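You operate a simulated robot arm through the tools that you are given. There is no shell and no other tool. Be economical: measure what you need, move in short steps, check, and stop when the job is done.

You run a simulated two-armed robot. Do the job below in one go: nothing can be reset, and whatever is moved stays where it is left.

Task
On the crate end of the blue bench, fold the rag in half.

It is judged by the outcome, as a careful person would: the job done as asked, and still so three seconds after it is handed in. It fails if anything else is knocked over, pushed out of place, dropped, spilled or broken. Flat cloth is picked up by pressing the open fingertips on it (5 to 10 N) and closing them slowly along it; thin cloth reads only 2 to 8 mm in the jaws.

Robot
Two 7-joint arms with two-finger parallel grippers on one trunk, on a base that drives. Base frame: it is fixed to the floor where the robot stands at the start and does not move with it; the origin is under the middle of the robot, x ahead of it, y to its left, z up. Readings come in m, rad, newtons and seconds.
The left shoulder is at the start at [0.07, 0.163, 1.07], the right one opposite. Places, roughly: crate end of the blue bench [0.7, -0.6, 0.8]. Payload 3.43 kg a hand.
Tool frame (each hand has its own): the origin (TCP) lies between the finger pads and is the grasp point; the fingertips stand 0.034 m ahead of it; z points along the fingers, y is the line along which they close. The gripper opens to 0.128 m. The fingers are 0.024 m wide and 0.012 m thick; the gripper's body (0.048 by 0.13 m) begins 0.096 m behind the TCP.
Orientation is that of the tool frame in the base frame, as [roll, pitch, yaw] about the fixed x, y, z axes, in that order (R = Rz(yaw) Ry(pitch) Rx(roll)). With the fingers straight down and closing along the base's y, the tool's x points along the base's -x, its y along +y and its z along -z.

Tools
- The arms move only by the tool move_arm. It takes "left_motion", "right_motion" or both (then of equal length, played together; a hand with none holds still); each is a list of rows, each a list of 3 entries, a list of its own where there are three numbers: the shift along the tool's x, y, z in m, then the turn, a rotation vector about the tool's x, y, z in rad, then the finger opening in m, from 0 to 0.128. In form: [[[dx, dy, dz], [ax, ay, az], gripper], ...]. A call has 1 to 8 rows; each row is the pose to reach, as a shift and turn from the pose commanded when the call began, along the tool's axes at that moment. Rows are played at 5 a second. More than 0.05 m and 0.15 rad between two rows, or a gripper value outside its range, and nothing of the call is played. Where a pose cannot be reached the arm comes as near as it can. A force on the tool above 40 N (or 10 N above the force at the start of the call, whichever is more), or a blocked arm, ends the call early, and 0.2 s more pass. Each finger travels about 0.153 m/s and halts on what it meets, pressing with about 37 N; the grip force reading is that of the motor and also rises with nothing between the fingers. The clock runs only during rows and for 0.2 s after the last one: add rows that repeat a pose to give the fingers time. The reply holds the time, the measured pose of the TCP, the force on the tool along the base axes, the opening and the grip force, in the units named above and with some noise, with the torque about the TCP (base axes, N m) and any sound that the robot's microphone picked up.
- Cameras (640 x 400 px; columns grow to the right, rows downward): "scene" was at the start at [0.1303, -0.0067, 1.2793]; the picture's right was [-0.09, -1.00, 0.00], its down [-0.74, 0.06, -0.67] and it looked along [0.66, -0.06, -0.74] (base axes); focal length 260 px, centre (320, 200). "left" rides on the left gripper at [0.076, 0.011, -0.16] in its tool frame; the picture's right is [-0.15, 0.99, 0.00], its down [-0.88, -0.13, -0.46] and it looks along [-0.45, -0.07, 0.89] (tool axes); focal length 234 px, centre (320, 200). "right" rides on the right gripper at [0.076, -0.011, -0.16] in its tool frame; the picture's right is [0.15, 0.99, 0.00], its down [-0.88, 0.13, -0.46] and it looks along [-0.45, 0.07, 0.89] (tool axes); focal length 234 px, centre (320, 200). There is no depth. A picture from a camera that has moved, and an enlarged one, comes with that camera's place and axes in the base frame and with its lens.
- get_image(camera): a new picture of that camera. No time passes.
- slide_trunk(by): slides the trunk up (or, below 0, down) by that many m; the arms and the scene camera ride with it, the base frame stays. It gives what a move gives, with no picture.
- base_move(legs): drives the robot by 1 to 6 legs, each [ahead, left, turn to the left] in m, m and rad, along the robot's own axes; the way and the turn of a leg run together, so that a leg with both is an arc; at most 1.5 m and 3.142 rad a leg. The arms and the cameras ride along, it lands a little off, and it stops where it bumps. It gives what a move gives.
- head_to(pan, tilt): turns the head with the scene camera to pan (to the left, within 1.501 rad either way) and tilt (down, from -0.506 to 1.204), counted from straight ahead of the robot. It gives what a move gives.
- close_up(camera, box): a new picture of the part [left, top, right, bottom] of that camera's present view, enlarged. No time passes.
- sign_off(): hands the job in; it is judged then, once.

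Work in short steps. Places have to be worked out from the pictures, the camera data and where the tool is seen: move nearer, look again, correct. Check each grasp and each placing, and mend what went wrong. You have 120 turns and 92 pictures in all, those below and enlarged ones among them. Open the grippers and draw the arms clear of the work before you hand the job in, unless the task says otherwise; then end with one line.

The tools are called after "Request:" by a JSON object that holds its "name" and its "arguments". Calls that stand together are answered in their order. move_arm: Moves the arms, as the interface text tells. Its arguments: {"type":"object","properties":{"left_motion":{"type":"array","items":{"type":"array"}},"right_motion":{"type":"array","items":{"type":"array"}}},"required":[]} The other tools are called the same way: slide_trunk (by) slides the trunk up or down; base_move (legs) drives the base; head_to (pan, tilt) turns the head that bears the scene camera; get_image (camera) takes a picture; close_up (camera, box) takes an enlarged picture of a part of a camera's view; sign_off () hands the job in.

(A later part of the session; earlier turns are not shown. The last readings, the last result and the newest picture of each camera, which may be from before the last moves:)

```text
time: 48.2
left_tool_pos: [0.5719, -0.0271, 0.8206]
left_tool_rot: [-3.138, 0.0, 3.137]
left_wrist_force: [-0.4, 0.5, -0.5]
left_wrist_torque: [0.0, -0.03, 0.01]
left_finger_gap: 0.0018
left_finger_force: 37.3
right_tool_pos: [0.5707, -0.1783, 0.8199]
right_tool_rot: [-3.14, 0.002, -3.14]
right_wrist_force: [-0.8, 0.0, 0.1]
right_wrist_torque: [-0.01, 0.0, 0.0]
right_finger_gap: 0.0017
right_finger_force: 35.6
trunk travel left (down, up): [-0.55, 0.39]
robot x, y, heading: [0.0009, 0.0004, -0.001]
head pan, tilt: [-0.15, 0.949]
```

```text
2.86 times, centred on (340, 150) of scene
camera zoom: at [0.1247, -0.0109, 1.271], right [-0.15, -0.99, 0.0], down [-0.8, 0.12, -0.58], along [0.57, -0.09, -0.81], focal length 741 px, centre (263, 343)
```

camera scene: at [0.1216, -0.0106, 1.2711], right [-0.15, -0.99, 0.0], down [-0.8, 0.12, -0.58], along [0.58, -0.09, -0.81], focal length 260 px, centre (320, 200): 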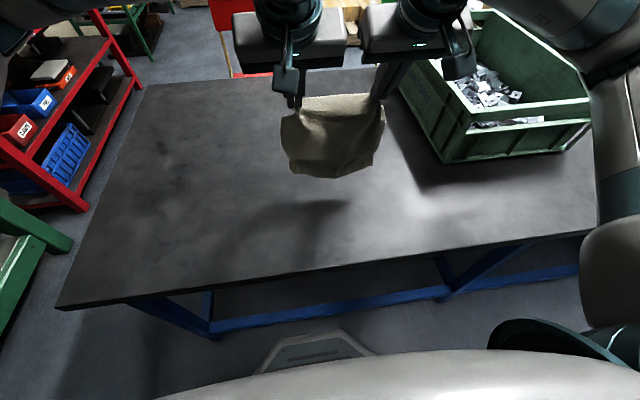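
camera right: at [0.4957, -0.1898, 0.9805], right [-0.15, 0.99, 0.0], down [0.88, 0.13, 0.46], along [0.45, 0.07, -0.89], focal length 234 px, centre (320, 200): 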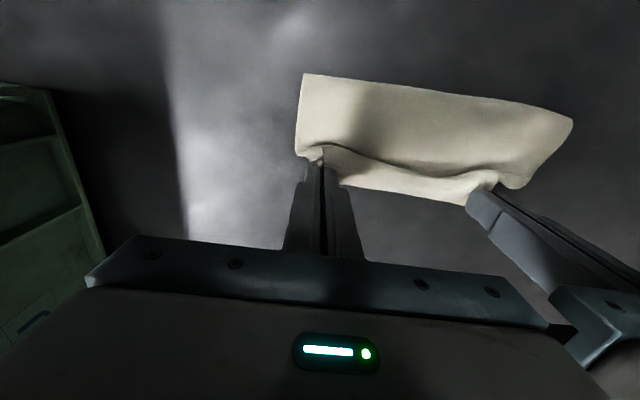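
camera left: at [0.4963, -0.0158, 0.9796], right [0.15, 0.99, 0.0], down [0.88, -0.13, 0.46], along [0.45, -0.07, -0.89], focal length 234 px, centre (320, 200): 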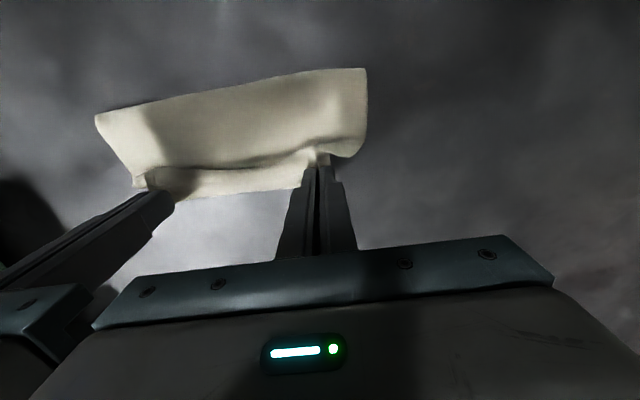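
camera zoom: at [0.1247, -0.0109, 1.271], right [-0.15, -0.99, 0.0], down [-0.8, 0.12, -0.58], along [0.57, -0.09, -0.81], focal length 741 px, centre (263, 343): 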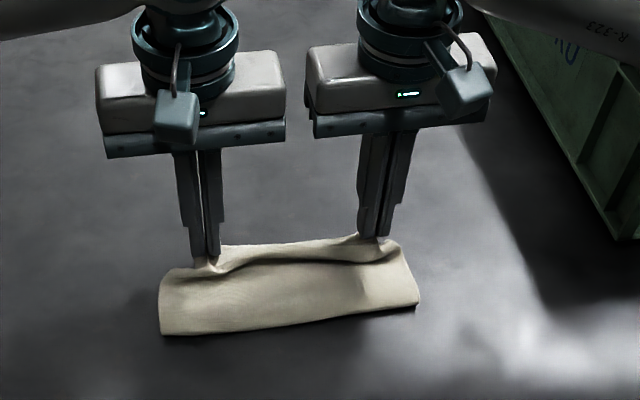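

The top's far edge is at x ≈ 0.58 and the crease at ≈ 0.493, about half and half, with the lower edge hidden just beneath. I lower the last centimetre, open gently, and lift straight up to look.

Request:
{"name": "move_arm", "arguments": {"left_motion": [[[0, 0, 0.006], [0, 0, 0], 0], [[0, 0, 0.011], [0, 0, 0], 0], [[0, 0, 0.011], [0, 0, 0], 0.006], [[0, 0, 0.011], [0, 0, 0], 0.02], [[0, 0, -0.01], [0, 0, 0], 0.024], [[0, 0, -0.045], [0, 0, 0], 0.024], [[0, 0, -0.08], [0, 0, 0], 0.024]], "right_motion": [[[0, 0, 0.006], [0, 0, 0], 0], [[0, 0, 0.011], [0, 0, 0], 0], [[0, 0, 0.011], [0, 0, 0], 0.006], [[0, 0, 0.011], [0, 0, 0], 0.02], [[0, 0, -0.01], [0, 0, 0], 0.024], [[0, 0, -0.045], [0, 0, 0], 0.024], [[0, 0, -0.08], [0, 0, 0], 0.024]]}}

Request:
{"name": "close_up", "arguments": {"camera": "scene", "box": [240, 80, 440, 220]}}

Request:
{"name": "get_image", "arguments": {"camera": "left"}}

Request:
{"name": "get_image", "arguments": {"camera": "right"}}

```text
time: 49.8
left_tool_pos: [0.569, -0.0275, 0.9012]
left_tool_rot: [-3.14, 0.003, 3.139]
left_wrist_force: [-0.4, -0.5, -0.1]
left_wrist_torque: [-0.02, -0.04, 0.0]
left_finger_gap: 0.0241
left_finger_force: 0.0
right_tool_pos: [0.5681, -0.1789, 0.8985]
right_tool_rot: [3.142, 0.003, 3.141]
right_wrist_force: [-1.4, 0.2, 0.3]
right_wrist_torque: [-0.04, -0.05, 0.03]
right_finger_gap: 0.0243
right_finger_force: 0.0
trunk travel left (down, up): [-0.55, 0.39]
robot x, y, heading: [0.0017, -0.0029, 0.003]
head pan, tilt: [-0.15, 0.949]
```

```text
2.86 times, centred on (340, 150) of scene
camera zoom: at [0.1228, -0.0105, 1.271], right [-0.15, -0.99, 0.0], down [-0.8, 0.12, -0.58], along [0.58, -0.09, -0.81], focal length 741 px, centre (263, 343)
```

zoom: 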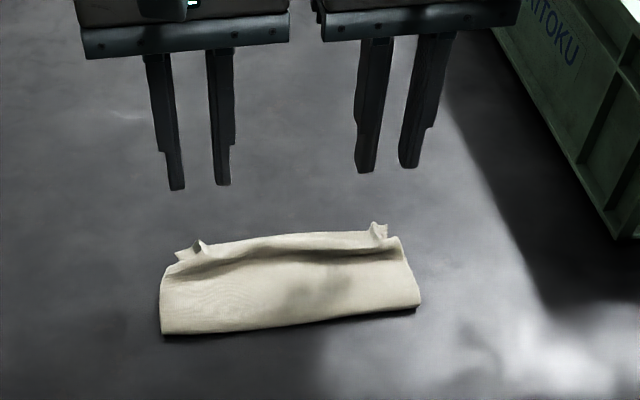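

```text
33 pictures are left
camera left: at [0.4941, -0.0159, 1.0597], right [0.15, 0.99, 0.0], down [0.88, -0.13, 0.46], along [0.45, -0.07, -0.89], focal length 234 px, centre (320, 200)
```

left: 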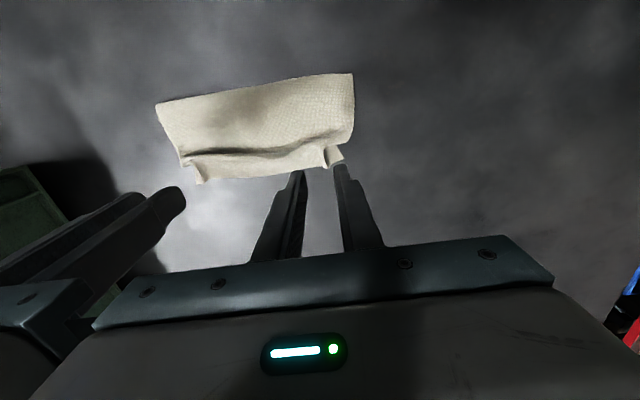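

```text
32 pictures are left
camera right: at [0.492, -0.1899, 1.0596], right [-0.15, 0.99, 0.0], down [0.88, 0.13, 0.46], along [0.45, 0.07, -0.89], focal length 234 px, centre (320, 200)
```

right: 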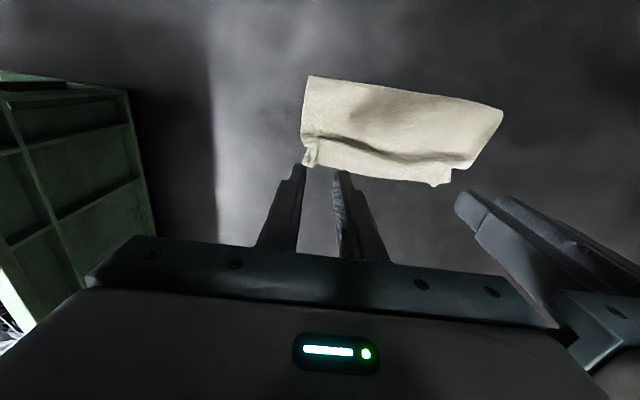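

The rag is folded in half now, with top edge x ≈ 0.595, crease ≈ 0.492. It's still puffy, with two little pinch ripples, so I press it down with closed fingertips, working from the far edge toward the crease.

Request:
{"name": "move_arm", "arguments": {"left_motion": [[[-0.008, 0, 0.045], [0, 0, 0], 0.0], [[-0.014, 0, 0.082], [0, 0, 0], 0.0], [[-0.014, 0, 0.0945], [0, 0, 0], 0.0], [[-0.014, 0, 0.08], [0, 0, 0], 0.0], [[0.008, 0, 0.08], [0, 0, 0], 0.0], [[0.008, 0, 0.0945], [0, 0, 0], 0.0], [[0.008, 0, 0.075], [0, 0, 0], 0.0]], "right_motion": [[[-0.008, 0, 0.045], [0, 0, 0], 0.0], [[-0.016, 0, 0.08], [0, 0, 0], 0.0], [[-0.016, 0, 0.092], [0, 0, 0], 0.0], [[-0.016, 0, 0.078], [0, 0, 0], 0.0], [[0.006, 0, 0.078], [0, 0, 0], 0.0], [[0.006, 0, 0.092], [0, 0, 0], 0.0], [[0.006, 0, 0.073], [0, 0, 0], 0.0]]}}

Request:
{"name": "get_image", "arguments": {"camera": "left"}}

Request:
{"name": "close_up", "arguments": {"camera": "scene", "box": [240, 80, 440, 220]}}

```text
time: 51.4
left_tool_pos: [0.5619, -0.0281, 0.8279]
left_tool_rot: [-3.137, 0.001, 3.138]
left_wrist_force: [-0.1, -1.0, 0.0]
left_wrist_torque: [0.01, -0.01, 0.01]
left_finger_gap: 0.0003
left_finger_force: 33.4
right_tool_pos: [0.5612, -0.1762, 0.8251]
right_tool_rot: [-3.141, 0.005, -3.14]
right_wrist_force: [-1.4, 0.5, -0.3]
right_wrist_torque: [-0.01, -0.04, 0.01]
right_finger_gap: 0.0001
right_finger_force: 33.1
trunk travel left (down, up): [-0.55, 0.39]
robot x, y, heading: [0.0, -0.0006, -0.0]
head pan, tilt: [-0.15, 0.949]
```

```text
31 pictures are left
camera left: at [0.4861, -0.0154, 0.9872], right [0.15, 0.99, 0.0], down [0.88, -0.13, 0.46], along [0.45, -0.07, -0.89], focal length 234 px, centre (320, 200)
```

left: 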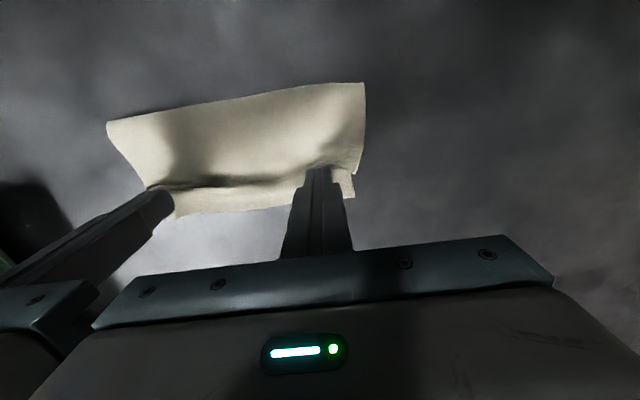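

```text
2.86 times, centred on (340, 150) of scene
camera zoom: at [0.1224, -0.0106, 1.2711], right [-0.15, -0.99, 0.0], down [-0.8, 0.12, -0.58], along [0.58, -0.09, -0.81], focal length 741 px, centre (263, 343)
```

zoom: 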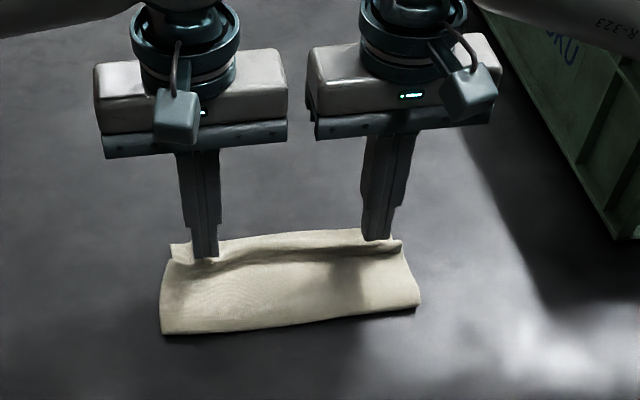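

The ripples have flattened. I press on toward the crease.

Request:
{"name": "move_arm", "arguments": {"left_motion": [[[0.02, 0, 0.0], [0, 0, 0], 0.0], [[0.02, 0, 0.0205], [0, 0, 0], 0.0], [[0.02, 0, 0.002], [0, 0, 0], 0.0], [[0.04, 0, 0.002], [0, 0, 0], 0.0], [[0.04, 0, 0.0205], [0, 0, 0], 0.0], [[0.04, 0, 0], [0, 0, 0], 0.0], [[0.055, 0, 0.0], [0, 0, 0], 0.0], [[0.055, 0, 0.0205], [0, 0, 0], 0.0]], "right_motion": [[[0.02, 0, 0.0], [0, 0, 0], 0.0], [[0.02, 0, 0.018], [0, 0, 0], 0.0], [[0.02, 0, 0.0], [0, 0, 0], 0.0], [[0.04, 0, 0.0], [0, 0, 0], 0.0], [[0.04, 0, 0.018], [0, 0, 0], 0.0], [[0.04, 0, 0], [0, 0, 0], 0.0], [[0.055, 0, 0.0], [0, 0, 0], 0.0], [[0.055, 0, 0.018], [0, 0, 0], 0.0]]}}

Request:
{"name": "move_arm", "arguments": {"left_motion": [[[0, 0, -0.03], [0, 0, 0], 0.0], [[-0.01, 0.03, -0.06], [0, 0, 0], 0.0], [[-0.01, 0.07, -0.08], [0, 0, 0], 0.0], [[-0.01, 0.115, -0.09], [0, 0, 0], 0.0], [[-0.01, 0.155, -0.09], [0, 0, 0], 0.0]], "right_motion": [[[0, 0, -0.03], [0, 0, 0], 0.0], [[-0.01, -0.03, -0.06], [0, 0, 0], 0.0], [[-0.01, -0.07, -0.08], [0, 0, 0], 0.0], [[-0.01, -0.1, -0.09], [0, 0, 0], 0.0], [[-0.01, -0.12, -0.09], [0, 0, 0], 0.0]]}}

Request:
{"name": "close_up", "arguments": {"camera": "scene", "box": [270, 120, 410, 210]}}

Request:
{"name": "get_image", "arguments": {"camera": "left"}}

Request:
{"name": "get_image", "arguments": {"camera": "right"}}

```text
time: 53.2
left_tool_pos: [0.5079, -0.0284, 0.8067]
left_tool_rot: [-3.138, 0.002, 3.138]
left_wrist_force: [0.9, -0.4, 0.4]
left_wrist_torque: [0.0, 0.04, 0.03]
left_finger_gap: 0.0002
left_finger_force: 33.2
right_tool_pos: [0.5102, -0.1771, 0.8081]
right_tool_rot: [-3.141, 0.002, -3.141]
right_wrist_force: [-0.5, -0.3, 0.6]
right_wrist_torque: [-0.03, 0.03, -0.04]
right_finger_gap: 0.0
right_finger_force: 33.4
trunk travel left (down, up): [-0.55, 0.39]
robot x, y, heading: [-0.0, -0.0026, -0.001]
head pan, tilt: [-0.15, 0.949]
```

```text
time: 54.4
left_tool_pos: [0.5171, 0.1276, 0.8945]
left_tool_rot: [-3.139, 0.003, 3.137]
left_wrist_force: [0.7, 0.3, -0.2]
left_wrist_torque: [0.0, -0.01, 0.01]
left_finger_gap: 0.0003
left_finger_force: 32.9
right_tool_pos: [0.5151, -0.2981, 0.9004]
right_tool_rot: [-3.141, 0.003, -3.14]
right_wrist_force: [-0.3, 0.2, -0.2]
right_wrist_torque: [-0.02, -0.06, -0.03]
right_finger_gap: 0.0
right_finger_force: 33.0
trunk travel left (down, up): [-0.55, 0.39]
robot x, y, heading: [-0.0028, 0.0017, 0.001]
head pan, tilt: [-0.15, 0.949]
```

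```text
4.44 times, centred on (340, 165) of scene
camera zoom: at [0.1233, -0.01, 1.2711], right [-0.15, -0.99, 0.0], down [-0.8, 0.12, -0.58], along [0.58, -0.09, -0.81], focal length 1153 px, centre (231, 356)
```

zoom: 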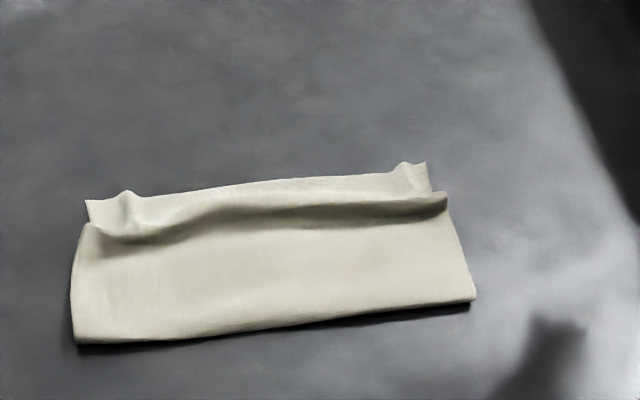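

```text
28 pictures are left
camera left: at [0.4415, 0.1394, 1.054], right [0.15, 0.99, 0.0], down [0.88, -0.13, 0.46], along [0.45, -0.07, -0.89], focal length 234 px, centre (320, 200)
```

left: 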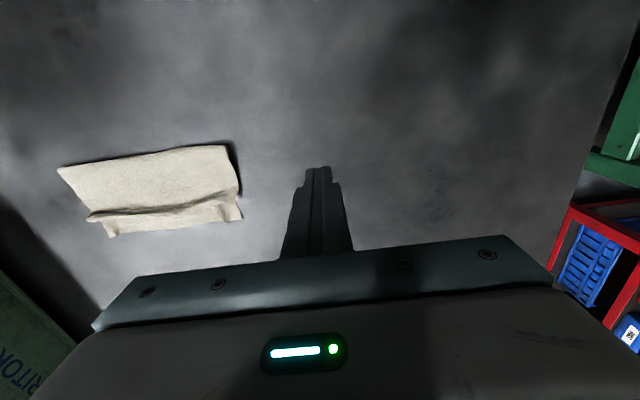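

```text
27 pictures are left
camera right: at [0.4409, -0.3095, 1.0597], right [-0.15, 0.99, 0.0], down [0.88, 0.13, 0.46], along [0.45, 0.07, -0.89], focal length 234 px, centre (320, 200)
```

right: 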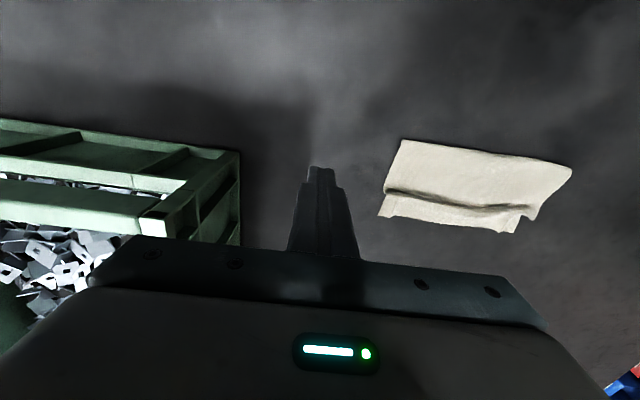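

Front part is now flat, but a ridge runs along x ≈ 0.56. I enlarge both wrist views to see whether it's slack in the top layer.

Request:
{"name": "close_up", "arguments": {"camera": "right", "box": [370, 120, 590, 258]}}

Request:
{"name": "close_up", "arguments": {"camera": "left", "box": [40, 120, 260, 258]}}

```text
2.90 times, centred on (480, 189) of right
camera zoom: at [0.4409, -0.3095, 1.0597], right [-0.15, 0.99, 0.0], down [0.88, 0.13, 0.46], along [0.45, 0.07, -0.89], focal length 679 px, centre (-144, 232)
```

zoom: 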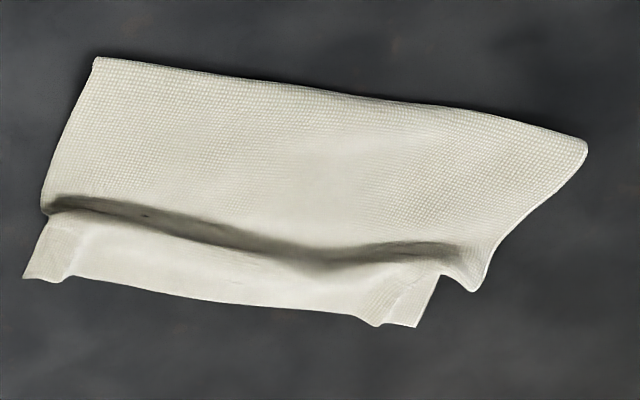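

```text
2.90 times, centred on (150, 189) of left
camera zoom: at [0.4415, 0.1394, 1.054], right [0.15, 0.99, 0.0], down [0.88, -0.13, 0.46], along [0.45, -0.07, -0.89], focal length 679 px, centre (813, 232)
```

zoom: 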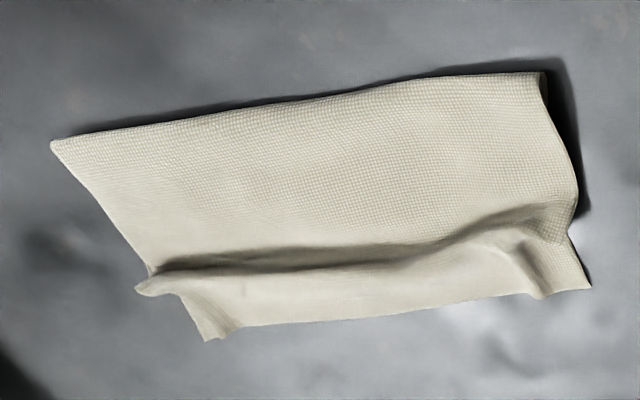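

There's slack in the top layer, meaning the lower half is somewhat short. I'll take the top's far corners again, roll the loop back toward me at low height so the lower half grows, then lay the edge down once more.

Request:
{"name": "move_arm", "arguments": {"left_motion": [[[-0.019, -0.039, 0.005], [0, 0, 0], 0.028], [[-0.038, -0.078, 0.01], [0, 0, 0], 0.028], [[-0.057, -0.117, 0.02], [0, 0, 0], 0.028], [[-0.076, -0.156, 0.035], [0, 0, 0], 0.028], [[-0.076, -0.156, 0.065], [0, 0, 0], 0.028]], "right_motion": [[[-0.0195, 0.03, 0.005], [0, 0, 0], 0.028], [[-0.039, 0.06, 0.01], [0, 0, 0], 0.028], [[-0.0585, 0.09, 0.02], [0, 0, 0], 0.028], [[-0.078, 0.12, 0.04], [0, 0, 0], 0.028], [[-0.078, 0.12, 0.07], [0, 0, 0], 0.028]]}}

Request:
{"name": "get_image", "arguments": {"camera": "left"}}

Request:
{"name": "get_image", "arguments": {"camera": "right"}}

```text
time: 55.6
left_tool_pos: [0.5937, -0.0273, 0.8304]
left_tool_rot: [-3.137, 0.002, 3.139]
left_wrist_force: [0.2, 0.4, 0.7]
left_wrist_torque: [-0.02, 0.02, -0.04]
left_finger_gap: 0.0281
left_finger_force: 0.0
right_tool_pos: [0.5972, -0.1764, 0.8297]
right_tool_rot: [-3.14, 0.002, -3.14]
right_wrist_force: [0.4, 0.3, -0.1]
right_wrist_torque: [0.01, 0.02, 0.01]
right_finger_gap: 0.028
right_finger_force: 0.1
trunk travel left (down, up): [-0.55, 0.39]
robot x, y, heading: [-0.0006, 0.0005, -0.003]
head pan, tilt: [-0.15, 0.949]
```

```text
24 pictures are left
camera left: at [0.5201, -0.0159, 0.9899], right [0.15, 0.99, 0.0], down [0.88, -0.13, 0.46], along [0.45, -0.07, -0.89], focal length 234 px, centre (320, 200)
```

left: 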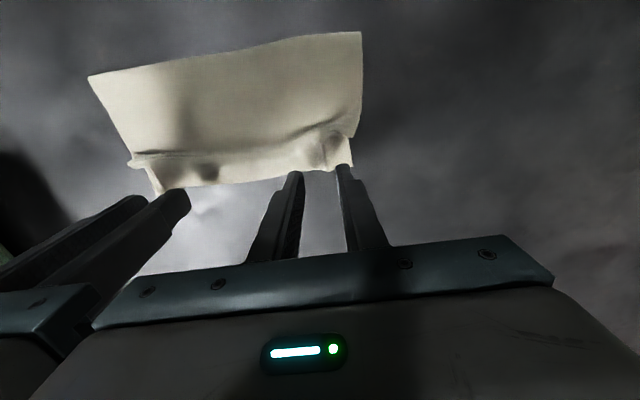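

```text
23 pictures are left
camera right: at [0.521, -0.1884, 0.9899], right [-0.15, 0.99, 0.0], down [0.88, 0.13, 0.46], along [0.45, 0.07, -0.89], focal length 234 px, centre (320, 200)
```

right: 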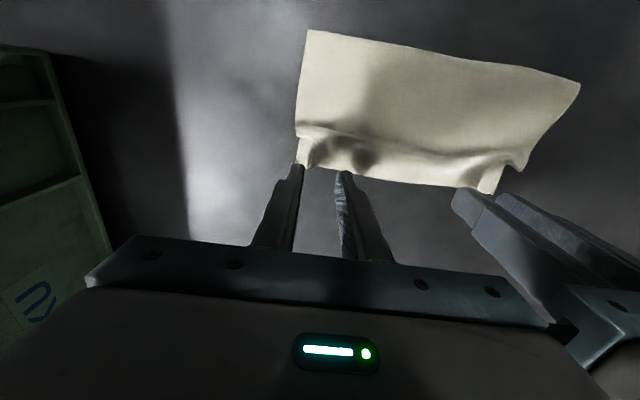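

The top edge is at x ≈ 0.597. I shift about 1 cm nearer so the fingers sit on the edge and press down.

Request:
{"name": "move_arm", "arguments": {"left_motion": [[[0.009, 0.001, 0.01], [0, 0, 0], 0.028], [[0.009, 0.001, 0.02], [0, 0, 0], 0.028], [[0.009, 0.001, 0.0255], [0, 0, 0], 0.028], [[0.009, 0.001, 0.0255], [0, 0, 0], 0.028]], "right_motion": [[[0.011, 0.004, 0.01], [0, 0, 0], 0.028], [[0.011, 0.004, 0.02], [0, 0, 0], 0.028], [[0.011, 0.004, 0.0245], [0, 0, 0], 0.028], [[0.011, 0.004, 0.0245], [0, 0, 0], 0.028]]}}

```text
time: 56.6
left_tool_pos: [0.5832, -0.0282, 0.806]
left_tool_rot: [-3.136, 0.001, 3.14]
left_wrist_force: [1.5, -0.3, -0.4]
left_wrist_torque: [0.0, 0.0, -0.03]
left_finger_gap: 0.0281
left_finger_force: 0.0
right_tool_pos: [0.5857, -0.1723, 0.8054]
right_tool_rot: [3.141, 0.005, -3.139]
right_wrist_force: [1.4, 0.2, 10.6]
right_wrist_torque: [-0.1, -0.02, 0.01]
right_finger_gap: 0.0279
right_finger_force: 0.0
trunk travel left (down, up): [-0.55, 0.39]
robot x, y, heading: [0.0, -0.0002, 0.004]
head pan, tilt: [-0.15, 0.949]
```

Right is at about 10 N; left needs about 1.5 mm more.

Request:
{"name": "move_arm", "arguments": {"left_motion": [[[0, 0, 0.0015], [0, 0, 0], 0.028], [[0, 0, 0.0018], [0, 0, 0], 0.028]]}}

```text
time: 57.2
left_tool_pos: [0.5838, -0.0291, 0.8061]
left_tool_rot: [-3.138, 0.003, 3.137]
left_wrist_force: [1.5, 0.2, 5.0]
left_wrist_torque: [0.07, -0.06, -0.03]
left_finger_gap: 0.0279
left_finger_force: 0.0
right_tool_pos: [0.5855, -0.1731, 0.8065]
right_tool_rot: [3.141, 0.005, -3.141]
right_wrist_force: [3.6, 0.0, 12.2]
right_wrist_torque: [-0.11, -0.11, -0.01]
right_finger_gap: 0.0278
right_finger_force: 0.1
trunk travel left (down, up): [-0.55, 0.39]
robot x, y, heading: [0.005, -0.0003, 0.0]
head pan, tilt: [-0.15, 0.949]
```

Forces are suitable (5 N and 12 N). I close both slowly.

Request:
{"name": "move_arm", "arguments": {"left_motion": [[[0, 0, 0.0003], [0, 0, 0], 0.024], [[0, 0, 0.0003], [0, 0, 0], 0.02], [[0, 0, 0.0003], [0, 0, 0], 0.016], [[0, 0, 0.0003], [0, 0, 0], 0.012], [[0, 0, 0.0003], [0, 0, 0], 0.008], [[0, 0, 0], [0, 0, 0], 0.004], [[0, 0, 0], [0, 0, 0], 0.0], [[0, 0, -0.001], [0, 0, 0], 0.0]], "right_motion": [[[0, 0, -0.0003], [0, 0, 0], 0.024], [[0, 0, -0.0003], [0, 0, 0], 0.02], [[0, 0, -0.0003], [0, 0, 0], 0.016], [[0, 0, -0.0003], [0, 0, 0], 0.012], [[0, 0, -0.0003], [0, 0, 0], 0.008], [[0, 0, -0.0005], [0, 0, 0], 0.004], [[0, 0, -0.001], [0, 0, 0], 0.0], [[0, 0, -0.001], [0, 0, 0], 0.0]]}}

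```text
time: 59.0
left_tool_pos: [0.5825, -0.0275, 0.8054]
left_tool_rot: [-3.138, 0.001, 3.138]
left_wrist_force: [-0.6, -2.0, 9.4]
left_wrist_torque: [-0.05, 0.0, 0.01]
left_finger_gap: 0.0016
left_finger_force: 36.1
right_tool_pos: [0.5852, -0.1733, 0.8065]
right_tool_rot: [-3.14, 0.003, -3.138]
right_wrist_force: [-0.8, 2.1, 7.2]
right_wrist_torque: [0.14, 0.0, -0.03]
right_finger_gap: 0.0
right_finger_force: 32.6
trunk travel left (down, up): [-0.55, 0.39]
robot x, y, heading: [-0.0011, 0.0006, -0.003]
head pan, tilt: [-0.15, 0.949]
```

Left holds; right reads 0. I retry the right hand, a bit wider and at constant press.

Request:
{"name": "move_arm", "arguments": {"right_motion": [[[0.002, 0.001, -0.008], [0, 0, 0], 0.03], [[0.002, 0.001, -0.004], [0, 0, 0], 0.033], [[0.002, 0.001, 0.001], [0, 0, 0], 0.033], [[0.002, 0.001, 0.001], [0, 0, 0], 0.033]]}}

```text
time: 60.0
left_tool_pos: [0.5833, -0.0279, 0.8053]
left_tool_rot: [-3.139, 0.002, 3.137]
left_wrist_force: [-1.8, -0.6, 8.4]
left_wrist_torque: [0.04, 0.0, 0.05]
left_finger_gap: 0.0018
left_finger_force: 36.2
right_tool_pos: [0.5821, -0.1737, 0.8047]
right_tool_rot: [-3.141, 0.003, -3.14]
right_wrist_force: [-0.6, 0.7, 4.2]
right_wrist_torque: [0.1, 0.01, 0.02]
right_finger_gap: 0.0329
right_finger_force: 0.0
trunk travel left (down, up): [-0.55, 0.39]
robot x, y, heading: [0.0015, 0.0021, 0.002]
head pan, tilt: [-0.15, 0.949]
```

Request:
{"name": "move_arm", "arguments": {"right_motion": [[[0, 0, 0.0005], [0, 0, 0], 0.029], [[0, 0, 0.0005], [0, 0, 0], 0.025], [[0, 0, 0.0005], [0, 0, 0], 0.021], [[0, 0, 0.0005], [0, 0, 0], 0.016], [[0, 0, 0.0005], [0, 0, 0], 0.011], [[0, 0, 0.0005], [0, 0, 0], 0.006], [[0, 0, 0.0003], [0, 0, 0], 0.0], [[0, 0, 0], [0, 0, 0], 0.0]]}}

```text
time: 61.8
left_tool_pos: [0.583, -0.0277, 0.805]
left_tool_rot: [-3.137, 0.004, 3.136]
left_wrist_force: [0.5, -23.0, 0.3]
left_wrist_torque: [-0.78, -0.01, 0.05]
left_finger_gap: 0.0016
left_finger_force: 36.8
right_tool_pos: [0.5827, -0.1723, 0.8059]
right_tool_rot: [3.139, 0.005, -3.138]
right_wrist_force: [-2.0, 25.0, 17.3]
right_wrist_torque: [0.84, 0.03, 0.04]
right_finger_gap: 0.0025
right_finger_force: 37.6
trunk travel left (down, up): [-0.55, 0.39]
robot x, y, heading: [0.0003, -0.0009, -0.0]
head pan, tilt: [-0.15, 0.949]
```

Both hold now, with a pull between them, so I ease inward 3 mm each. I lift and roll back toward me, staying low.

Request:
{"name": "move_arm", "arguments": {"left_motion": [[[0.008, -0.002, -0.024], [0, 0, 0], 0], [[0.0264, -0.003, -0.0488], [0, -0.1, 0], 0], [[0.0498, -0.003, -0.0633], [0, -0.2, 0], 0], [[0.073, -0.003, -0.0595], [0, -0.3, 0], 0], [[0.088, -0.003, -0.0525], [0, -0.3, 0], 0]], "right_motion": [[[0.008, 0.002, -0.024], [0, 0, 0], 0], [[0.0264, 0.003, -0.0488], [0, -0.1, 0], 0], [[0.0498, 0.003, -0.0633], [0, -0.2, 0], 0], [[0.073, 0.003, -0.0595], [0, -0.3, 0], 0], [[0.088, 0.003, -0.0525], [0, -0.3, 0], 0]]}}

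Request:
{"name": "get_image", "arguments": {"camera": "left"}}

Request:
{"name": "close_up", "arguments": {"camera": "scene", "box": [240, 80, 440, 220]}}

```text
time: 63.0
left_tool_pos: [0.4962, -0.0299, 0.857]
left_tool_rot: [-3.137, 0.302, 3.14]
left_wrist_force: [0.0, -11.4, -0.3]
left_wrist_torque: [-0.41, -0.02, -0.07]
left_finger_gap: 0.0015
left_finger_force: 36.1
right_tool_pos: [0.4966, -0.1701, 0.8552]
right_tool_rot: [-3.142, 0.303, 3.142]
right_wrist_force: [-0.3, 11.6, 0.5]
right_wrist_torque: [0.35, 0.05, 0.15]
right_finger_gap: 0.0022
right_finger_force: 36.6
trunk travel left (down, up): [-0.55, 0.39]
robot x, y, heading: [0.0055, -0.0015, -0.004]
head pan, tilt: [-0.15, 0.949]
```

```text
22 pictures are left
camera left: at [0.3761, -0.0182, 0.9877], right [0.14, 0.99, 0.04], down [0.7, -0.13, 0.7], along [0.7, -0.07, -0.72], focal length 234 px, centre (320, 200)
```

left: 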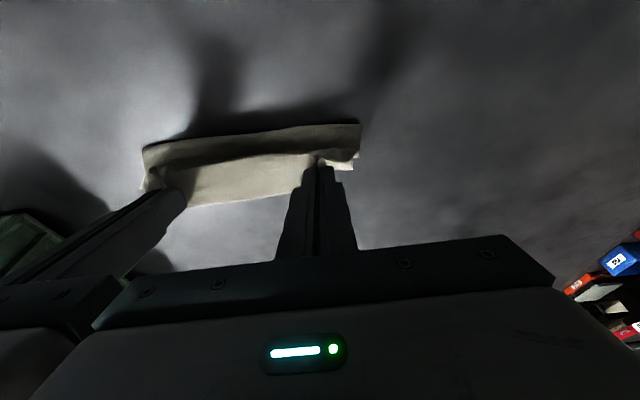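

```text
2.86 times, centred on (340, 150) of scene
camera zoom: at [0.1242, -0.0108, 1.271], right [-0.15, -0.99, 0.0], down [-0.8, 0.12, -0.58], along [0.58, -0.09, -0.81], focal length 741 px, centre (263, 343)
```

zoom: 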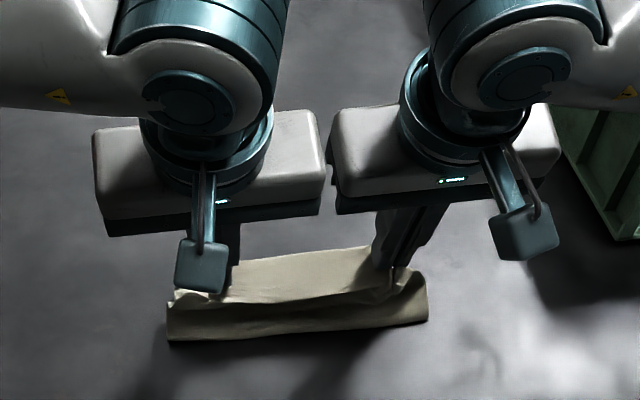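

Now I see the lower layer's edge at x ≈ 0.572 and the bend at ≈ 0.49, so the lower layer is about 0.082 where it should be 0.10. I draw back a little further and lower to push the bend to about 0.472.

Request:
{"name": "move_arm", "arguments": {"left_motion": [[[0.0093, 0, 0.002], [0, 0.1, 0], 0], [[0.0226, 0, 0.0058], [0, 0.2, 0], 0], [[0.0328, 0, 0.0098], [0, 0.3, 0], 0]], "right_motion": [[[0.0093, 0, 0.002], [0, 0.1, 0], 0], [[0.0226, 0, 0.0058], [0, 0.2, 0], 0], [[0.0328, 0, 0.0098], [0, 0.3, 0], 0]]}}

Request:
{"name": "close_up", "arguments": {"camera": "scene", "box": [240, 80, 440, 220]}}

```text
time: 63.8
left_tool_pos: [0.4658, -0.0305, 0.8383]
left_tool_rot: [-3.139, -0.001, 3.137]
left_wrist_force: [1.7, -8.5, -0.4]
left_wrist_torque: [-0.29, -0.02, 0.03]
left_finger_gap: 0.0019
left_finger_force: 36.7
right_tool_pos: [0.4689, -0.1698, 0.8364]
right_tool_rot: [3.141, 0.0, -3.14]
right_wrist_force: [-0.7, 8.0, 0.2]
right_wrist_torque: [0.3, -0.01, 0.01]
right_finger_gap: 0.0023
right_finger_force: 37.1
trunk travel left (down, up): [-0.55, 0.39]
robot x, y, heading: [-0.0005, 0.0004, 0.003]
head pan, tilt: [-0.15, 0.949]
```

```text
2.86 times, centred on (340, 150) of scene
camera zoom: at [0.1247, -0.0107, 1.2709], right [-0.15, -0.99, 0.0], down [-0.8, 0.12, -0.58], along [0.57, -0.09, -0.81], focal length 741 px, centre (263, 343)
```

zoom: 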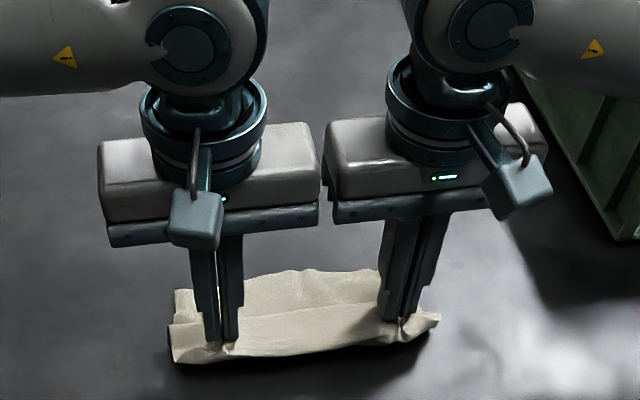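

The lower edge slid to x ≈ 0.548, with the bend at about 0.455 now, which is close to half. I swing the held edge forward and down to land over the lower edge, with the tip near 0.537.

Request:
{"name": "move_arm", "arguments": {"left_motion": [[[-0.0058, 0, -0.0213], [0, -0.1, 0], 0], [[-0.0224, 0, -0.0358], [0, -0.2, 0], 0], [[-0.0424, 0, -0.0308], [0, -0.2, 0], 0], [[-0.0574, 0, -0.0108], [0, -0.2, 0], 0], [[-0.0644, 0, 0.0122], [0, -0.2, 0], 0]], "right_motion": [[[-0.0027, 0, -0.0213], [0, -0.1, 0], 0], [[-0.0193, 0, -0.0358], [0, -0.2, 0], 0], [[-0.0393, 0, -0.0308], [0, -0.2, 0], 0], [[-0.0543, 0, -0.0108], [0, -0.2, 0], 0], [[-0.0613, 0, 0.0122], [0, -0.2, 0], 0]]}}

Request:
{"name": "close_up", "arguments": {"camera": "scene", "box": [240, 80, 440, 220]}}

Request:
{"name": "get_image", "arguments": {"camera": "right"}}

```text
time: 65.0
left_tool_pos: [0.5333, -0.0301, 0.8256]
left_tool_rot: [-3.138, 0.201, 3.14]
left_wrist_force: [-0.1, -10.9, -0.2]
left_wrist_torque: [-0.4, -0.01, -0.09]
left_finger_gap: 0.0018
left_finger_force: 36.7
right_tool_pos: [0.5293, -0.1699, 0.8241]
right_tool_rot: [3.141, 0.201, -3.139]
right_wrist_force: [0.5, 11.1, 0.5]
right_wrist_torque: [0.38, -0.03, 0.09]
right_finger_gap: 0.0022
right_finger_force: 36.5
trunk travel left (down, up): [-0.55, 0.39]
robot x, y, heading: [-0.0004, -0.0013, 0.001]
head pan, tilt: [-0.15, 0.949]
```

```text
2.86 times, centred on (340, 150) of scene
camera zoom: at [0.1245, -0.0109, 1.271], right [-0.15, -0.99, 0.0], down [-0.8, 0.12, -0.58], along [0.57, -0.09, -0.81], focal length 741 px, centre (263, 343)
```

zoom: 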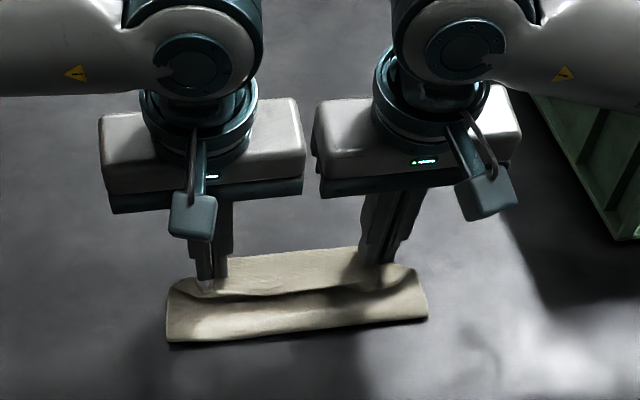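

```text
18 pictures are left
camera right: at [0.4229, -0.1826, 0.9674], right [-0.15, 0.99, -0.03], down [0.77, 0.13, 0.62], along [0.62, 0.07, -0.78], focal length 234 px, centre (320, 200)
```

right: 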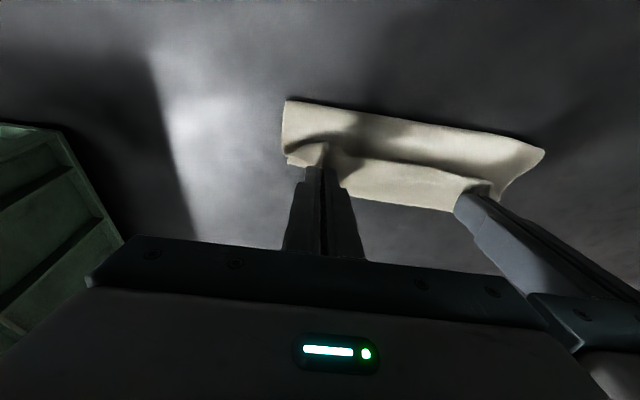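

The lower edge is at x ≈ 0.567 and the bend at ≈ 0.485, so slack remains in the top. I'll land the top edge on the lower edge and press it down there; then one hand clamps while the other smooths the slack toward the bend.

Request:
{"name": "move_arm", "arguments": {"left_motion": [[[-0.0048, 0, 0.0088], [0, 0, 0], 0], [[-0.0096, 0, 0.0176], [0, 0, 0], 0], [[-0.0096, 0, 0.021], [0, 0, 0], 0], [[-0.0096, 0, 0.021], [0, 0, 0], 0]], "right_motion": [[[-0.007, 0, 0.0085], [0, 0, 0], 0], [[-0.0139, 0, 0.0169], [0, 0, 0], 0], [[-0.0139, 0, 0.021], [0, 0, 0], 0], [[-0.0139, 0, 0.021], [0, 0, 0], 0]]}}

```text
time: 66.0
left_tool_pos: [0.5454, -0.0302, 0.8083]
left_tool_rot: [-3.14, 0.203, 3.14]
left_wrist_force: [1.5, -10.4, 4.3]
left_wrist_torque: [-0.31, 0.05, -0.06]
left_finger_gap: 0.0019
left_finger_force: 36.6
right_tool_pos: [0.5449, -0.1701, 0.8074]
right_tool_rot: [-3.14, 0.202, -3.138]
right_wrist_force: [-0.4, 9.1, 4.4]
right_wrist_torque: [0.3, 0.06, 0.11]
right_finger_gap: 0.0023
right_finger_force: 37.0
trunk travel left (down, up): [-0.55, 0.39]
robot x, y, heading: [0.0008, 0.0016, -0.001]
head pan, tilt: [-0.15, 0.949]
```

Both hands are pressing the edges together at about 4 N. Right stays as clamp; left releases, and with closed tips smooths lightly from x = 0.535 toward the bend.

Request:
{"name": "move_arm", "arguments": {"left_motion": [[[0, 0, 0], [0, 0, 0], 0.016], [[-0.0053, 0, -0.0262], [0, 0.1, 0], 0.016], [[0.001, 0, -0.0224], [0, 0.2, 0], 0.0], [[0.0102, 0, -0.001], [0, 0.2, 0], 0.0], [[0.0251, 0, -0.0027], [0, 0.2, 0], 0.0], [[0.0398, 0, -0.0057], [0, 0.2, 0], 0.0], [[0.0545, 0, -0.0087], [0, 0.2, 0], 0.0], [[0.0549, 0, -0.0333], [0, 0.2, 0], 0.0]], "right_motion": [[[0, 0, 0.0008], [0, 0, 0], 0], [[0, 0, 0.0008], [0, 0, 0], 0], [[0, 0, 0.0008], [0, 0, 0], 0], [[0, 0, 0.0008], [0, 0, 0], 0], [[0, 0, 0.0008], [0, 0, 0], 0], [[0, 0, 0.0008], [0, 0, 0], 0], [[0, 0, 0.0008], [0, 0, 0], 0], [[0, 0, 0.0008], [0, 0, 0], 0]]}}

Request:
{"name": "close_up", "arguments": {"camera": "scene", "box": [240, 80, 440, 220]}}

```text
time: 67.8
left_tool_pos: [0.4844, -0.0296, 0.8277]
left_tool_rot: [-3.14, 0.001, 3.138]
left_wrist_force: [-0.7, 0.2, -0.4]
left_wrist_torque: [0.02, 0.01, 0.01]
left_finger_gap: 0.0
left_finger_force: 33.3
right_tool_pos: [0.546, -0.1709, 0.8068]
right_tool_rot: [3.141, 0.206, -3.139]
right_wrist_force: [-1.2, 1.1, 13.5]
right_wrist_torque: [0.05, 0.14, 0.01]
right_finger_gap: 0.0023
right_finger_force: 36.9
trunk travel left (down, up): [-0.55, 0.39]
robot x, y, heading: [-0.0013, -0.0012, -0.001]
head pan, tilt: [-0.15, 0.949]
```

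```text
2.86 times, centred on (340, 150) of scene
camera zoom: at [0.1225, -0.0106, 1.271], right [-0.15, -0.99, 0.0], down [-0.8, 0.12, -0.58], along [0.58, -0.09, -0.81], focal length 741 px, centre (263, 343)
```

zoom: 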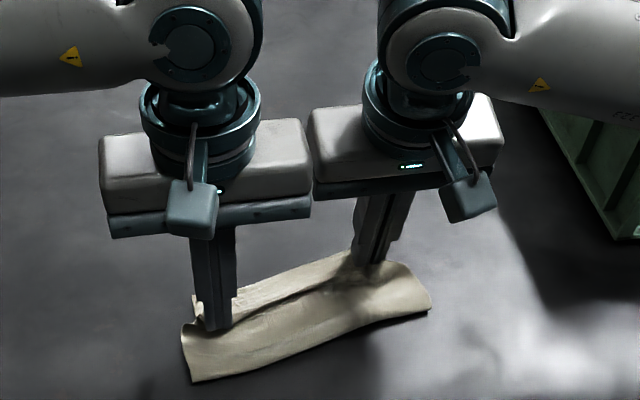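

The left end swung toward me (now 0.452–0.54), and its halves evened slightly. Now I swap: left clamps its far corner and the right smooths its side the same way, which should also straighten the rag.

Request:
{"name": "move_arm", "arguments": {"left_motion": [[[-0.022, 0, 0], [0, 0, 0], 0.0], [[-0.044, 0, 0], [0, 0, 0], 0.0], [[-0.044, 0, 0.015], [0, 0, 0], 0.0], [[-0.044, 0, 0.0225], [0, 0, 0], 0.0]]}}

Request:
{"name": "move_arm", "arguments": {"left_motion": [[[0, 0, 0], [0, 0, 0], 0], [[0, 0, 0], [0, 0, 0], 0], [[0, 0, 0], [0, 0, 0], 0], [[0, 0, 0], [0, 0, 0], 0], [[0, 0, 0], [0, 0, 0], 0], [[0, 0, 0], [0, 0, 0], 0], [[0, 0, 0], [0, 0, 0], 0], [[0, 0, 0], [0, 0, 0], 0]], "right_motion": [[[0, 0, 0], [0, 0, 0], 0.016], [[-0.0053, 0, -0.0262], [0, 0.1, 0], 0.016], [[0.001, -0.008, -0.0224], [0, 0.2, 0], 0.0], [[0.0102, -0.012, -0.002], [0, 0.2, 0], 0.0], [[0.0251, -0.012, -0.0037], [0, 0.2, 0], 0.0], [[0.0398, -0.012, -0.0067], [0, 0.2, 0], 0.0], [[0.0545, -0.012, -0.0097], [0, 0.2, 0], 0.0], [[0.0549, -0.012, -0.0333], [0, 0.2, 0], 0.0]]}}

Request:
{"name": "close_up", "arguments": {"camera": "scene", "box": [240, 80, 440, 220]}}

```text
time: 68.8
left_tool_pos: [0.5305, -0.0305, 0.8055]
left_tool_rot: [-3.139, 0.002, 3.138]
left_wrist_force: [0.3, 0.1, -0.2]
left_wrist_torque: [-0.03, 0.01, -0.02]
left_finger_gap: 0.0
left_finger_force: 32.9
right_tool_pos: [0.5453, -0.1709, 0.8065]
right_tool_rot: [-3.14, 0.204, -3.14]
right_wrist_force: [-0.6, 1.8, 12.8]
right_wrist_torque: [0.07, 0.09, 0.06]
right_finger_gap: 0.0024
right_finger_force: 36.5
trunk travel left (down, up): [-0.55, 0.39]
robot x, y, heading: [-0.0035, 0.0015, 0.003]
head pan, tilt: [-0.15, 0.949]
```

```text
time: 70.6
left_tool_pos: [0.5298, -0.0306, 0.8057]
left_tool_rot: [-3.138, 0.002, 3.139]
left_wrist_force: [0.1, -0.3, 0.9]
left_wrist_torque: [-0.01, 0.02, 0.03]
left_finger_gap: 0.0
left_finger_force: 32.8
right_tool_pos: [0.4853, -0.1818, 0.828]
right_tool_rot: [-3.141, 0.001, -3.14]
right_wrist_force: [-0.1, 0.0, 0.4]
right_wrist_torque: [-0.01, -0.04, 0.01]
right_finger_gap: 0.0
right_finger_force: 33.0
trunk travel left (down, up): [-0.55, 0.39]
robot x, y, heading: [-0.0018, -0.0011, -0.001]
head pan, tilt: [-0.15, 0.949]
```

```text
2.86 times, centred on (340, 150) of scene
camera zoom: at [0.1234, -0.0103, 1.2709], right [-0.15, -0.99, 0.0], down [-0.8, 0.12, -0.58], along [0.58, -0.09, -0.81], focal length 741 px, centre (263, 343)
```

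zoom: 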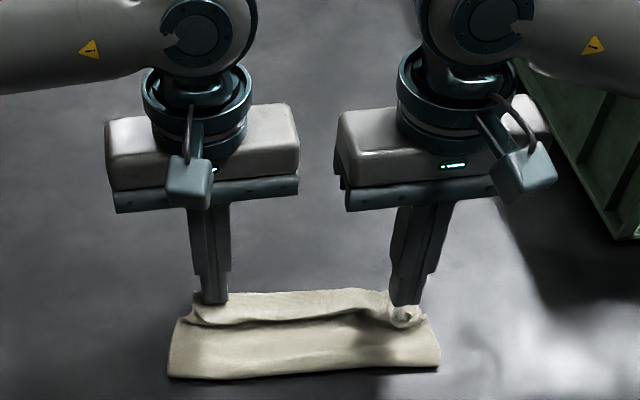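

It's straight again. I lift both hands away and look at the result.

Request:
{"name": "move_arm", "arguments": {"left_motion": [[[0, 0, -0.03], [0, 0, 0], 0.0], [[0.0, 0.03, -0.06], [0, 0, 0], 0.0], [[0.0, 0.07, -0.08], [0, 0, 0], 0.0], [[0.0, 0.115, -0.09], [0, 0, 0], 0.0], [[0.0, 0.155, -0.09], [0, 0, 0], 0.0]], "right_motion": [[[0, 0, -0.02], [0, 0, 0], 0.0], [[0, -0.03, -0.04], [0, 0, 0], 0.0], [[0, -0.07, -0.06], [0, 0, 0], 0.0], [[0, -0.1, -0.07], [0, 0, 0], 0.0], [[0, -0.12, -0.07], [0, 0, 0], 0.0]]}}

Request:
{"name": "close_up", "arguments": {"camera": "scene", "box": [270, 135, 410, 225]}}

Request:
{"name": "close_up", "arguments": {"camera": "right", "box": [370, 110, 590, 248]}}

```text
time: 71.8
left_tool_pos: [0.5304, 0.128, 0.8969]
left_tool_rot: [-3.138, 0.0, 3.137]
left_wrist_force: [0.4, 0.9, -0.5]
left_wrist_torque: [-0.02, -0.01, 0.0]
left_finger_gap: 0.0003
left_finger_force: 33.0
right_tool_pos: [0.4845, -0.3013, 0.8983]
right_tool_rot: [-3.14, 0.004, -3.139]
right_wrist_force: [0.8, -0.4, 0.4]
right_wrist_torque: [-0.03, -0.03, -0.01]
right_finger_gap: 0.0
right_finger_force: 33.0
trunk travel left (down, up): [-0.55, 0.39]
robot x, y, heading: [-0.0012, 0.0026, -0.001]
head pan, tilt: [-0.15, 0.949]
```

```text
4.44 times, centred on (340, 180) of scene
camera zoom: at [0.1233, -0.0098, 1.2711], right [-0.15, -0.99, 0.0], down [-0.8, 0.12, -0.58], along [0.58, -0.09, -0.81], focal length 1153 px, centre (231, 289)
```

zoom: 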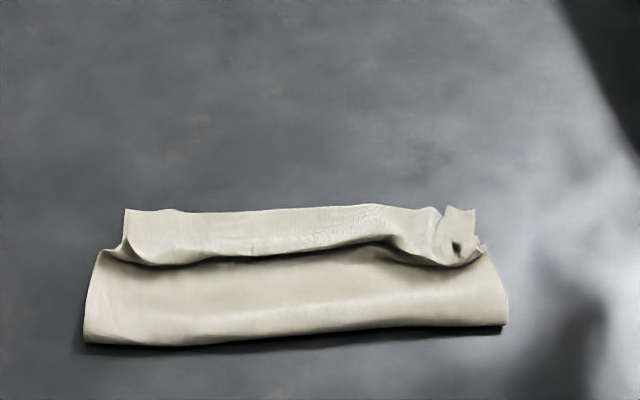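

```text
2.90 times, centred on (480, 179) of right
camera zoom: at [0.4087, -0.3128, 1.0585], right [-0.15, 0.99, 0.0], down [0.88, 0.13, 0.46], along [0.45, 0.07, -0.89], focal length 679 px, centre (-144, 261)
```

zoom: 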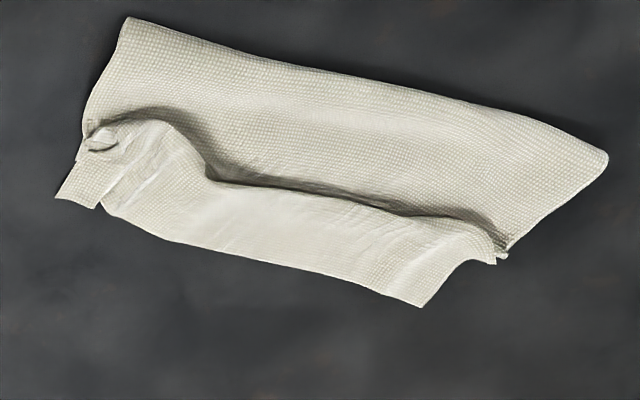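

Edges align now; it's folded over, but a loose ruck of the top layer remains at x ≈ 0.495, and the crease is at 0.446. I'll push the ruck toward the crease with four spread fingertips, skimming just above the layers.

Request:
{"name": "move_arm", "arguments": {"left_motion": [[[0.001, -0.04, 0], [0, 0, 0], 0.03], [[0.002, -0.08, 0], [0, 0, 0], 0.07], [[0.004, -0.12, 0.02], [0, 0, 0], 0.07], [[0.005, -0.158, 0.04], [0, 0, 0], 0.07], [[0.005, -0.158, 0.067], [0, 0, 0], 0.07], [[0.005, -0.158, 0.085], [0, 0, 0], 0.07]], "right_motion": [[[-0.02, 0.02, 0], [0, 0, 0], 0.03], [[-0.04, 0.055, 0], [0, 0, 0], 0.07], [[-0.04, 0.095, 0.02], [0, 0, 0], 0.07], [[-0.04, 0.129, 0.04], [0, 0, 0], 0.07], [[-0.04, 0.129, 0.068], [0, 0, 0], 0.07], [[-0.04, 0.129, 0.0865], [0, 0, 0], 0.07]]}}

Request:
{"name": "get_image", "arguments": {"camera": "right"}}

```text
time: 73.2
left_tool_pos: [0.5256, -0.0343, 0.8116]
left_tool_rot: [-3.138, 0.0, 3.139]
left_wrist_force: [0.0, -0.1, 1.1]
left_wrist_torque: [-0.03, 0.01, 0.03]
left_finger_gap: 0.07
left_finger_force: 0.1
right_tool_pos: [0.5248, -0.1731, 0.8121]
right_tool_rot: [-3.141, 0.003, -3.14]
right_wrist_force: [-0.3, 0.0, -0.4]
right_wrist_torque: [-0.01, -0.02, 0.0]
right_finger_gap: 0.07
right_finger_force: 0.1
trunk travel left (down, up): [-0.55, 0.39]
robot x, y, heading: [-0.0015, -0.0, -0.002]
head pan, tilt: [-0.15, 0.949]
```

```text
13 pictures are left
camera right: at [0.449, -0.1845, 0.9723], right [-0.15, 0.99, 0.0], down [0.88, 0.13, 0.46], along [0.45, 0.07, -0.89], focal length 234 px, centre (320, 200)
```

right: 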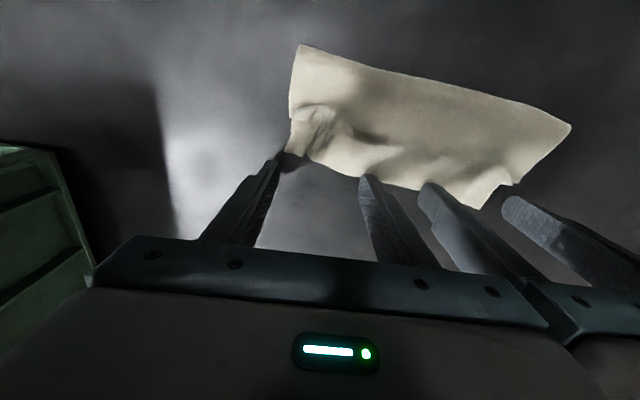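

The tips are just at the far edge, so I hop 1.3 cm toward the ruck to land on the strip before pushing. Then I push slowly to x ≈ 0.465.

Request:
{"name": "move_arm", "arguments": {"left_motion": [[[0.0, 0, -0.02], [0, 0, 0], 0.07], [[0.014, 0, -0.02], [0, 0, 0], 0.07], [[0.014, 0, 0.003], [0, 0, 0], 0.07], [[0.024, 0, 0.003], [0, 0, 0], 0.07], [[0.034, 0, 0.003], [0, 0, 0], 0.07], [[0.044, 0, 0.003], [0, 0, 0], 0.07], [[0.054, 0, 0.003], [0, 0, 0], 0.07], [[0.054, 0, -0.025], [0, 0, 0], 0.07]], "right_motion": [[[0.0, 0, -0.02], [0, 0, 0], 0.07], [[0.014, 0, -0.02], [0, 0, 0], 0.07], [[0.014, 0, 0.003], [0, 0, 0], 0.07], [[0.024, 0, 0.003], [0, 0, 0], 0.07], [[0.034, 0, 0.003], [0, 0, 0], 0.07], [[0.044, 0, 0.003], [0, 0, 0], 0.07], [[0.054, 0, 0.003], [0, 0, 0], 0.07], [[0.054, 0, -0.025], [0, 0, 0], 0.07]]}}

Request:
{"name": "close_up", "arguments": {"camera": "scene", "box": [250, 110, 430, 236]}}

```text
time: 75.0
left_tool_pos: [0.4678, -0.0339, 0.8374]
left_tool_rot: [-3.139, 0.0, 3.138]
left_wrist_force: [0.2, -0.6, -0.4]
left_wrist_torque: [-0.01, -0.02, 0.0]
left_finger_gap: 0.0699
left_finger_force: 0.0
right_tool_pos: [0.4693, -0.1746, 0.8367]
right_tool_rot: [3.141, 0.003, -3.14]
right_wrist_force: [0.0, 0.3, 1.0]
right_wrist_torque: [0.01, 0.01, -0.02]
right_finger_gap: 0.0702
right_finger_force: 0.1
trunk travel left (down, up): [-0.55, 0.39]
robot x, y, heading: [0.0019, 0.0003, 0.001]
head pan, tilt: [-0.15, 0.949]
```

```text
3.17 times, centred on (340, 173) of scene
camera zoom: at [0.123, -0.0105, 1.271], right [-0.15, -0.99, 0.0], down [-0.8, 0.12, -0.58], along [0.58, -0.09, -0.81], focal length 824 px, centre (256, 286)
```

zoom: 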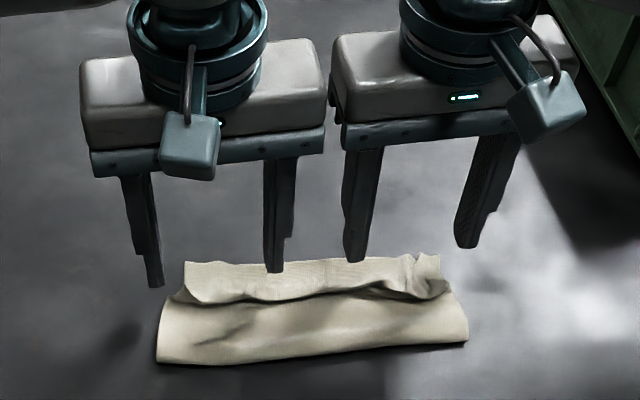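

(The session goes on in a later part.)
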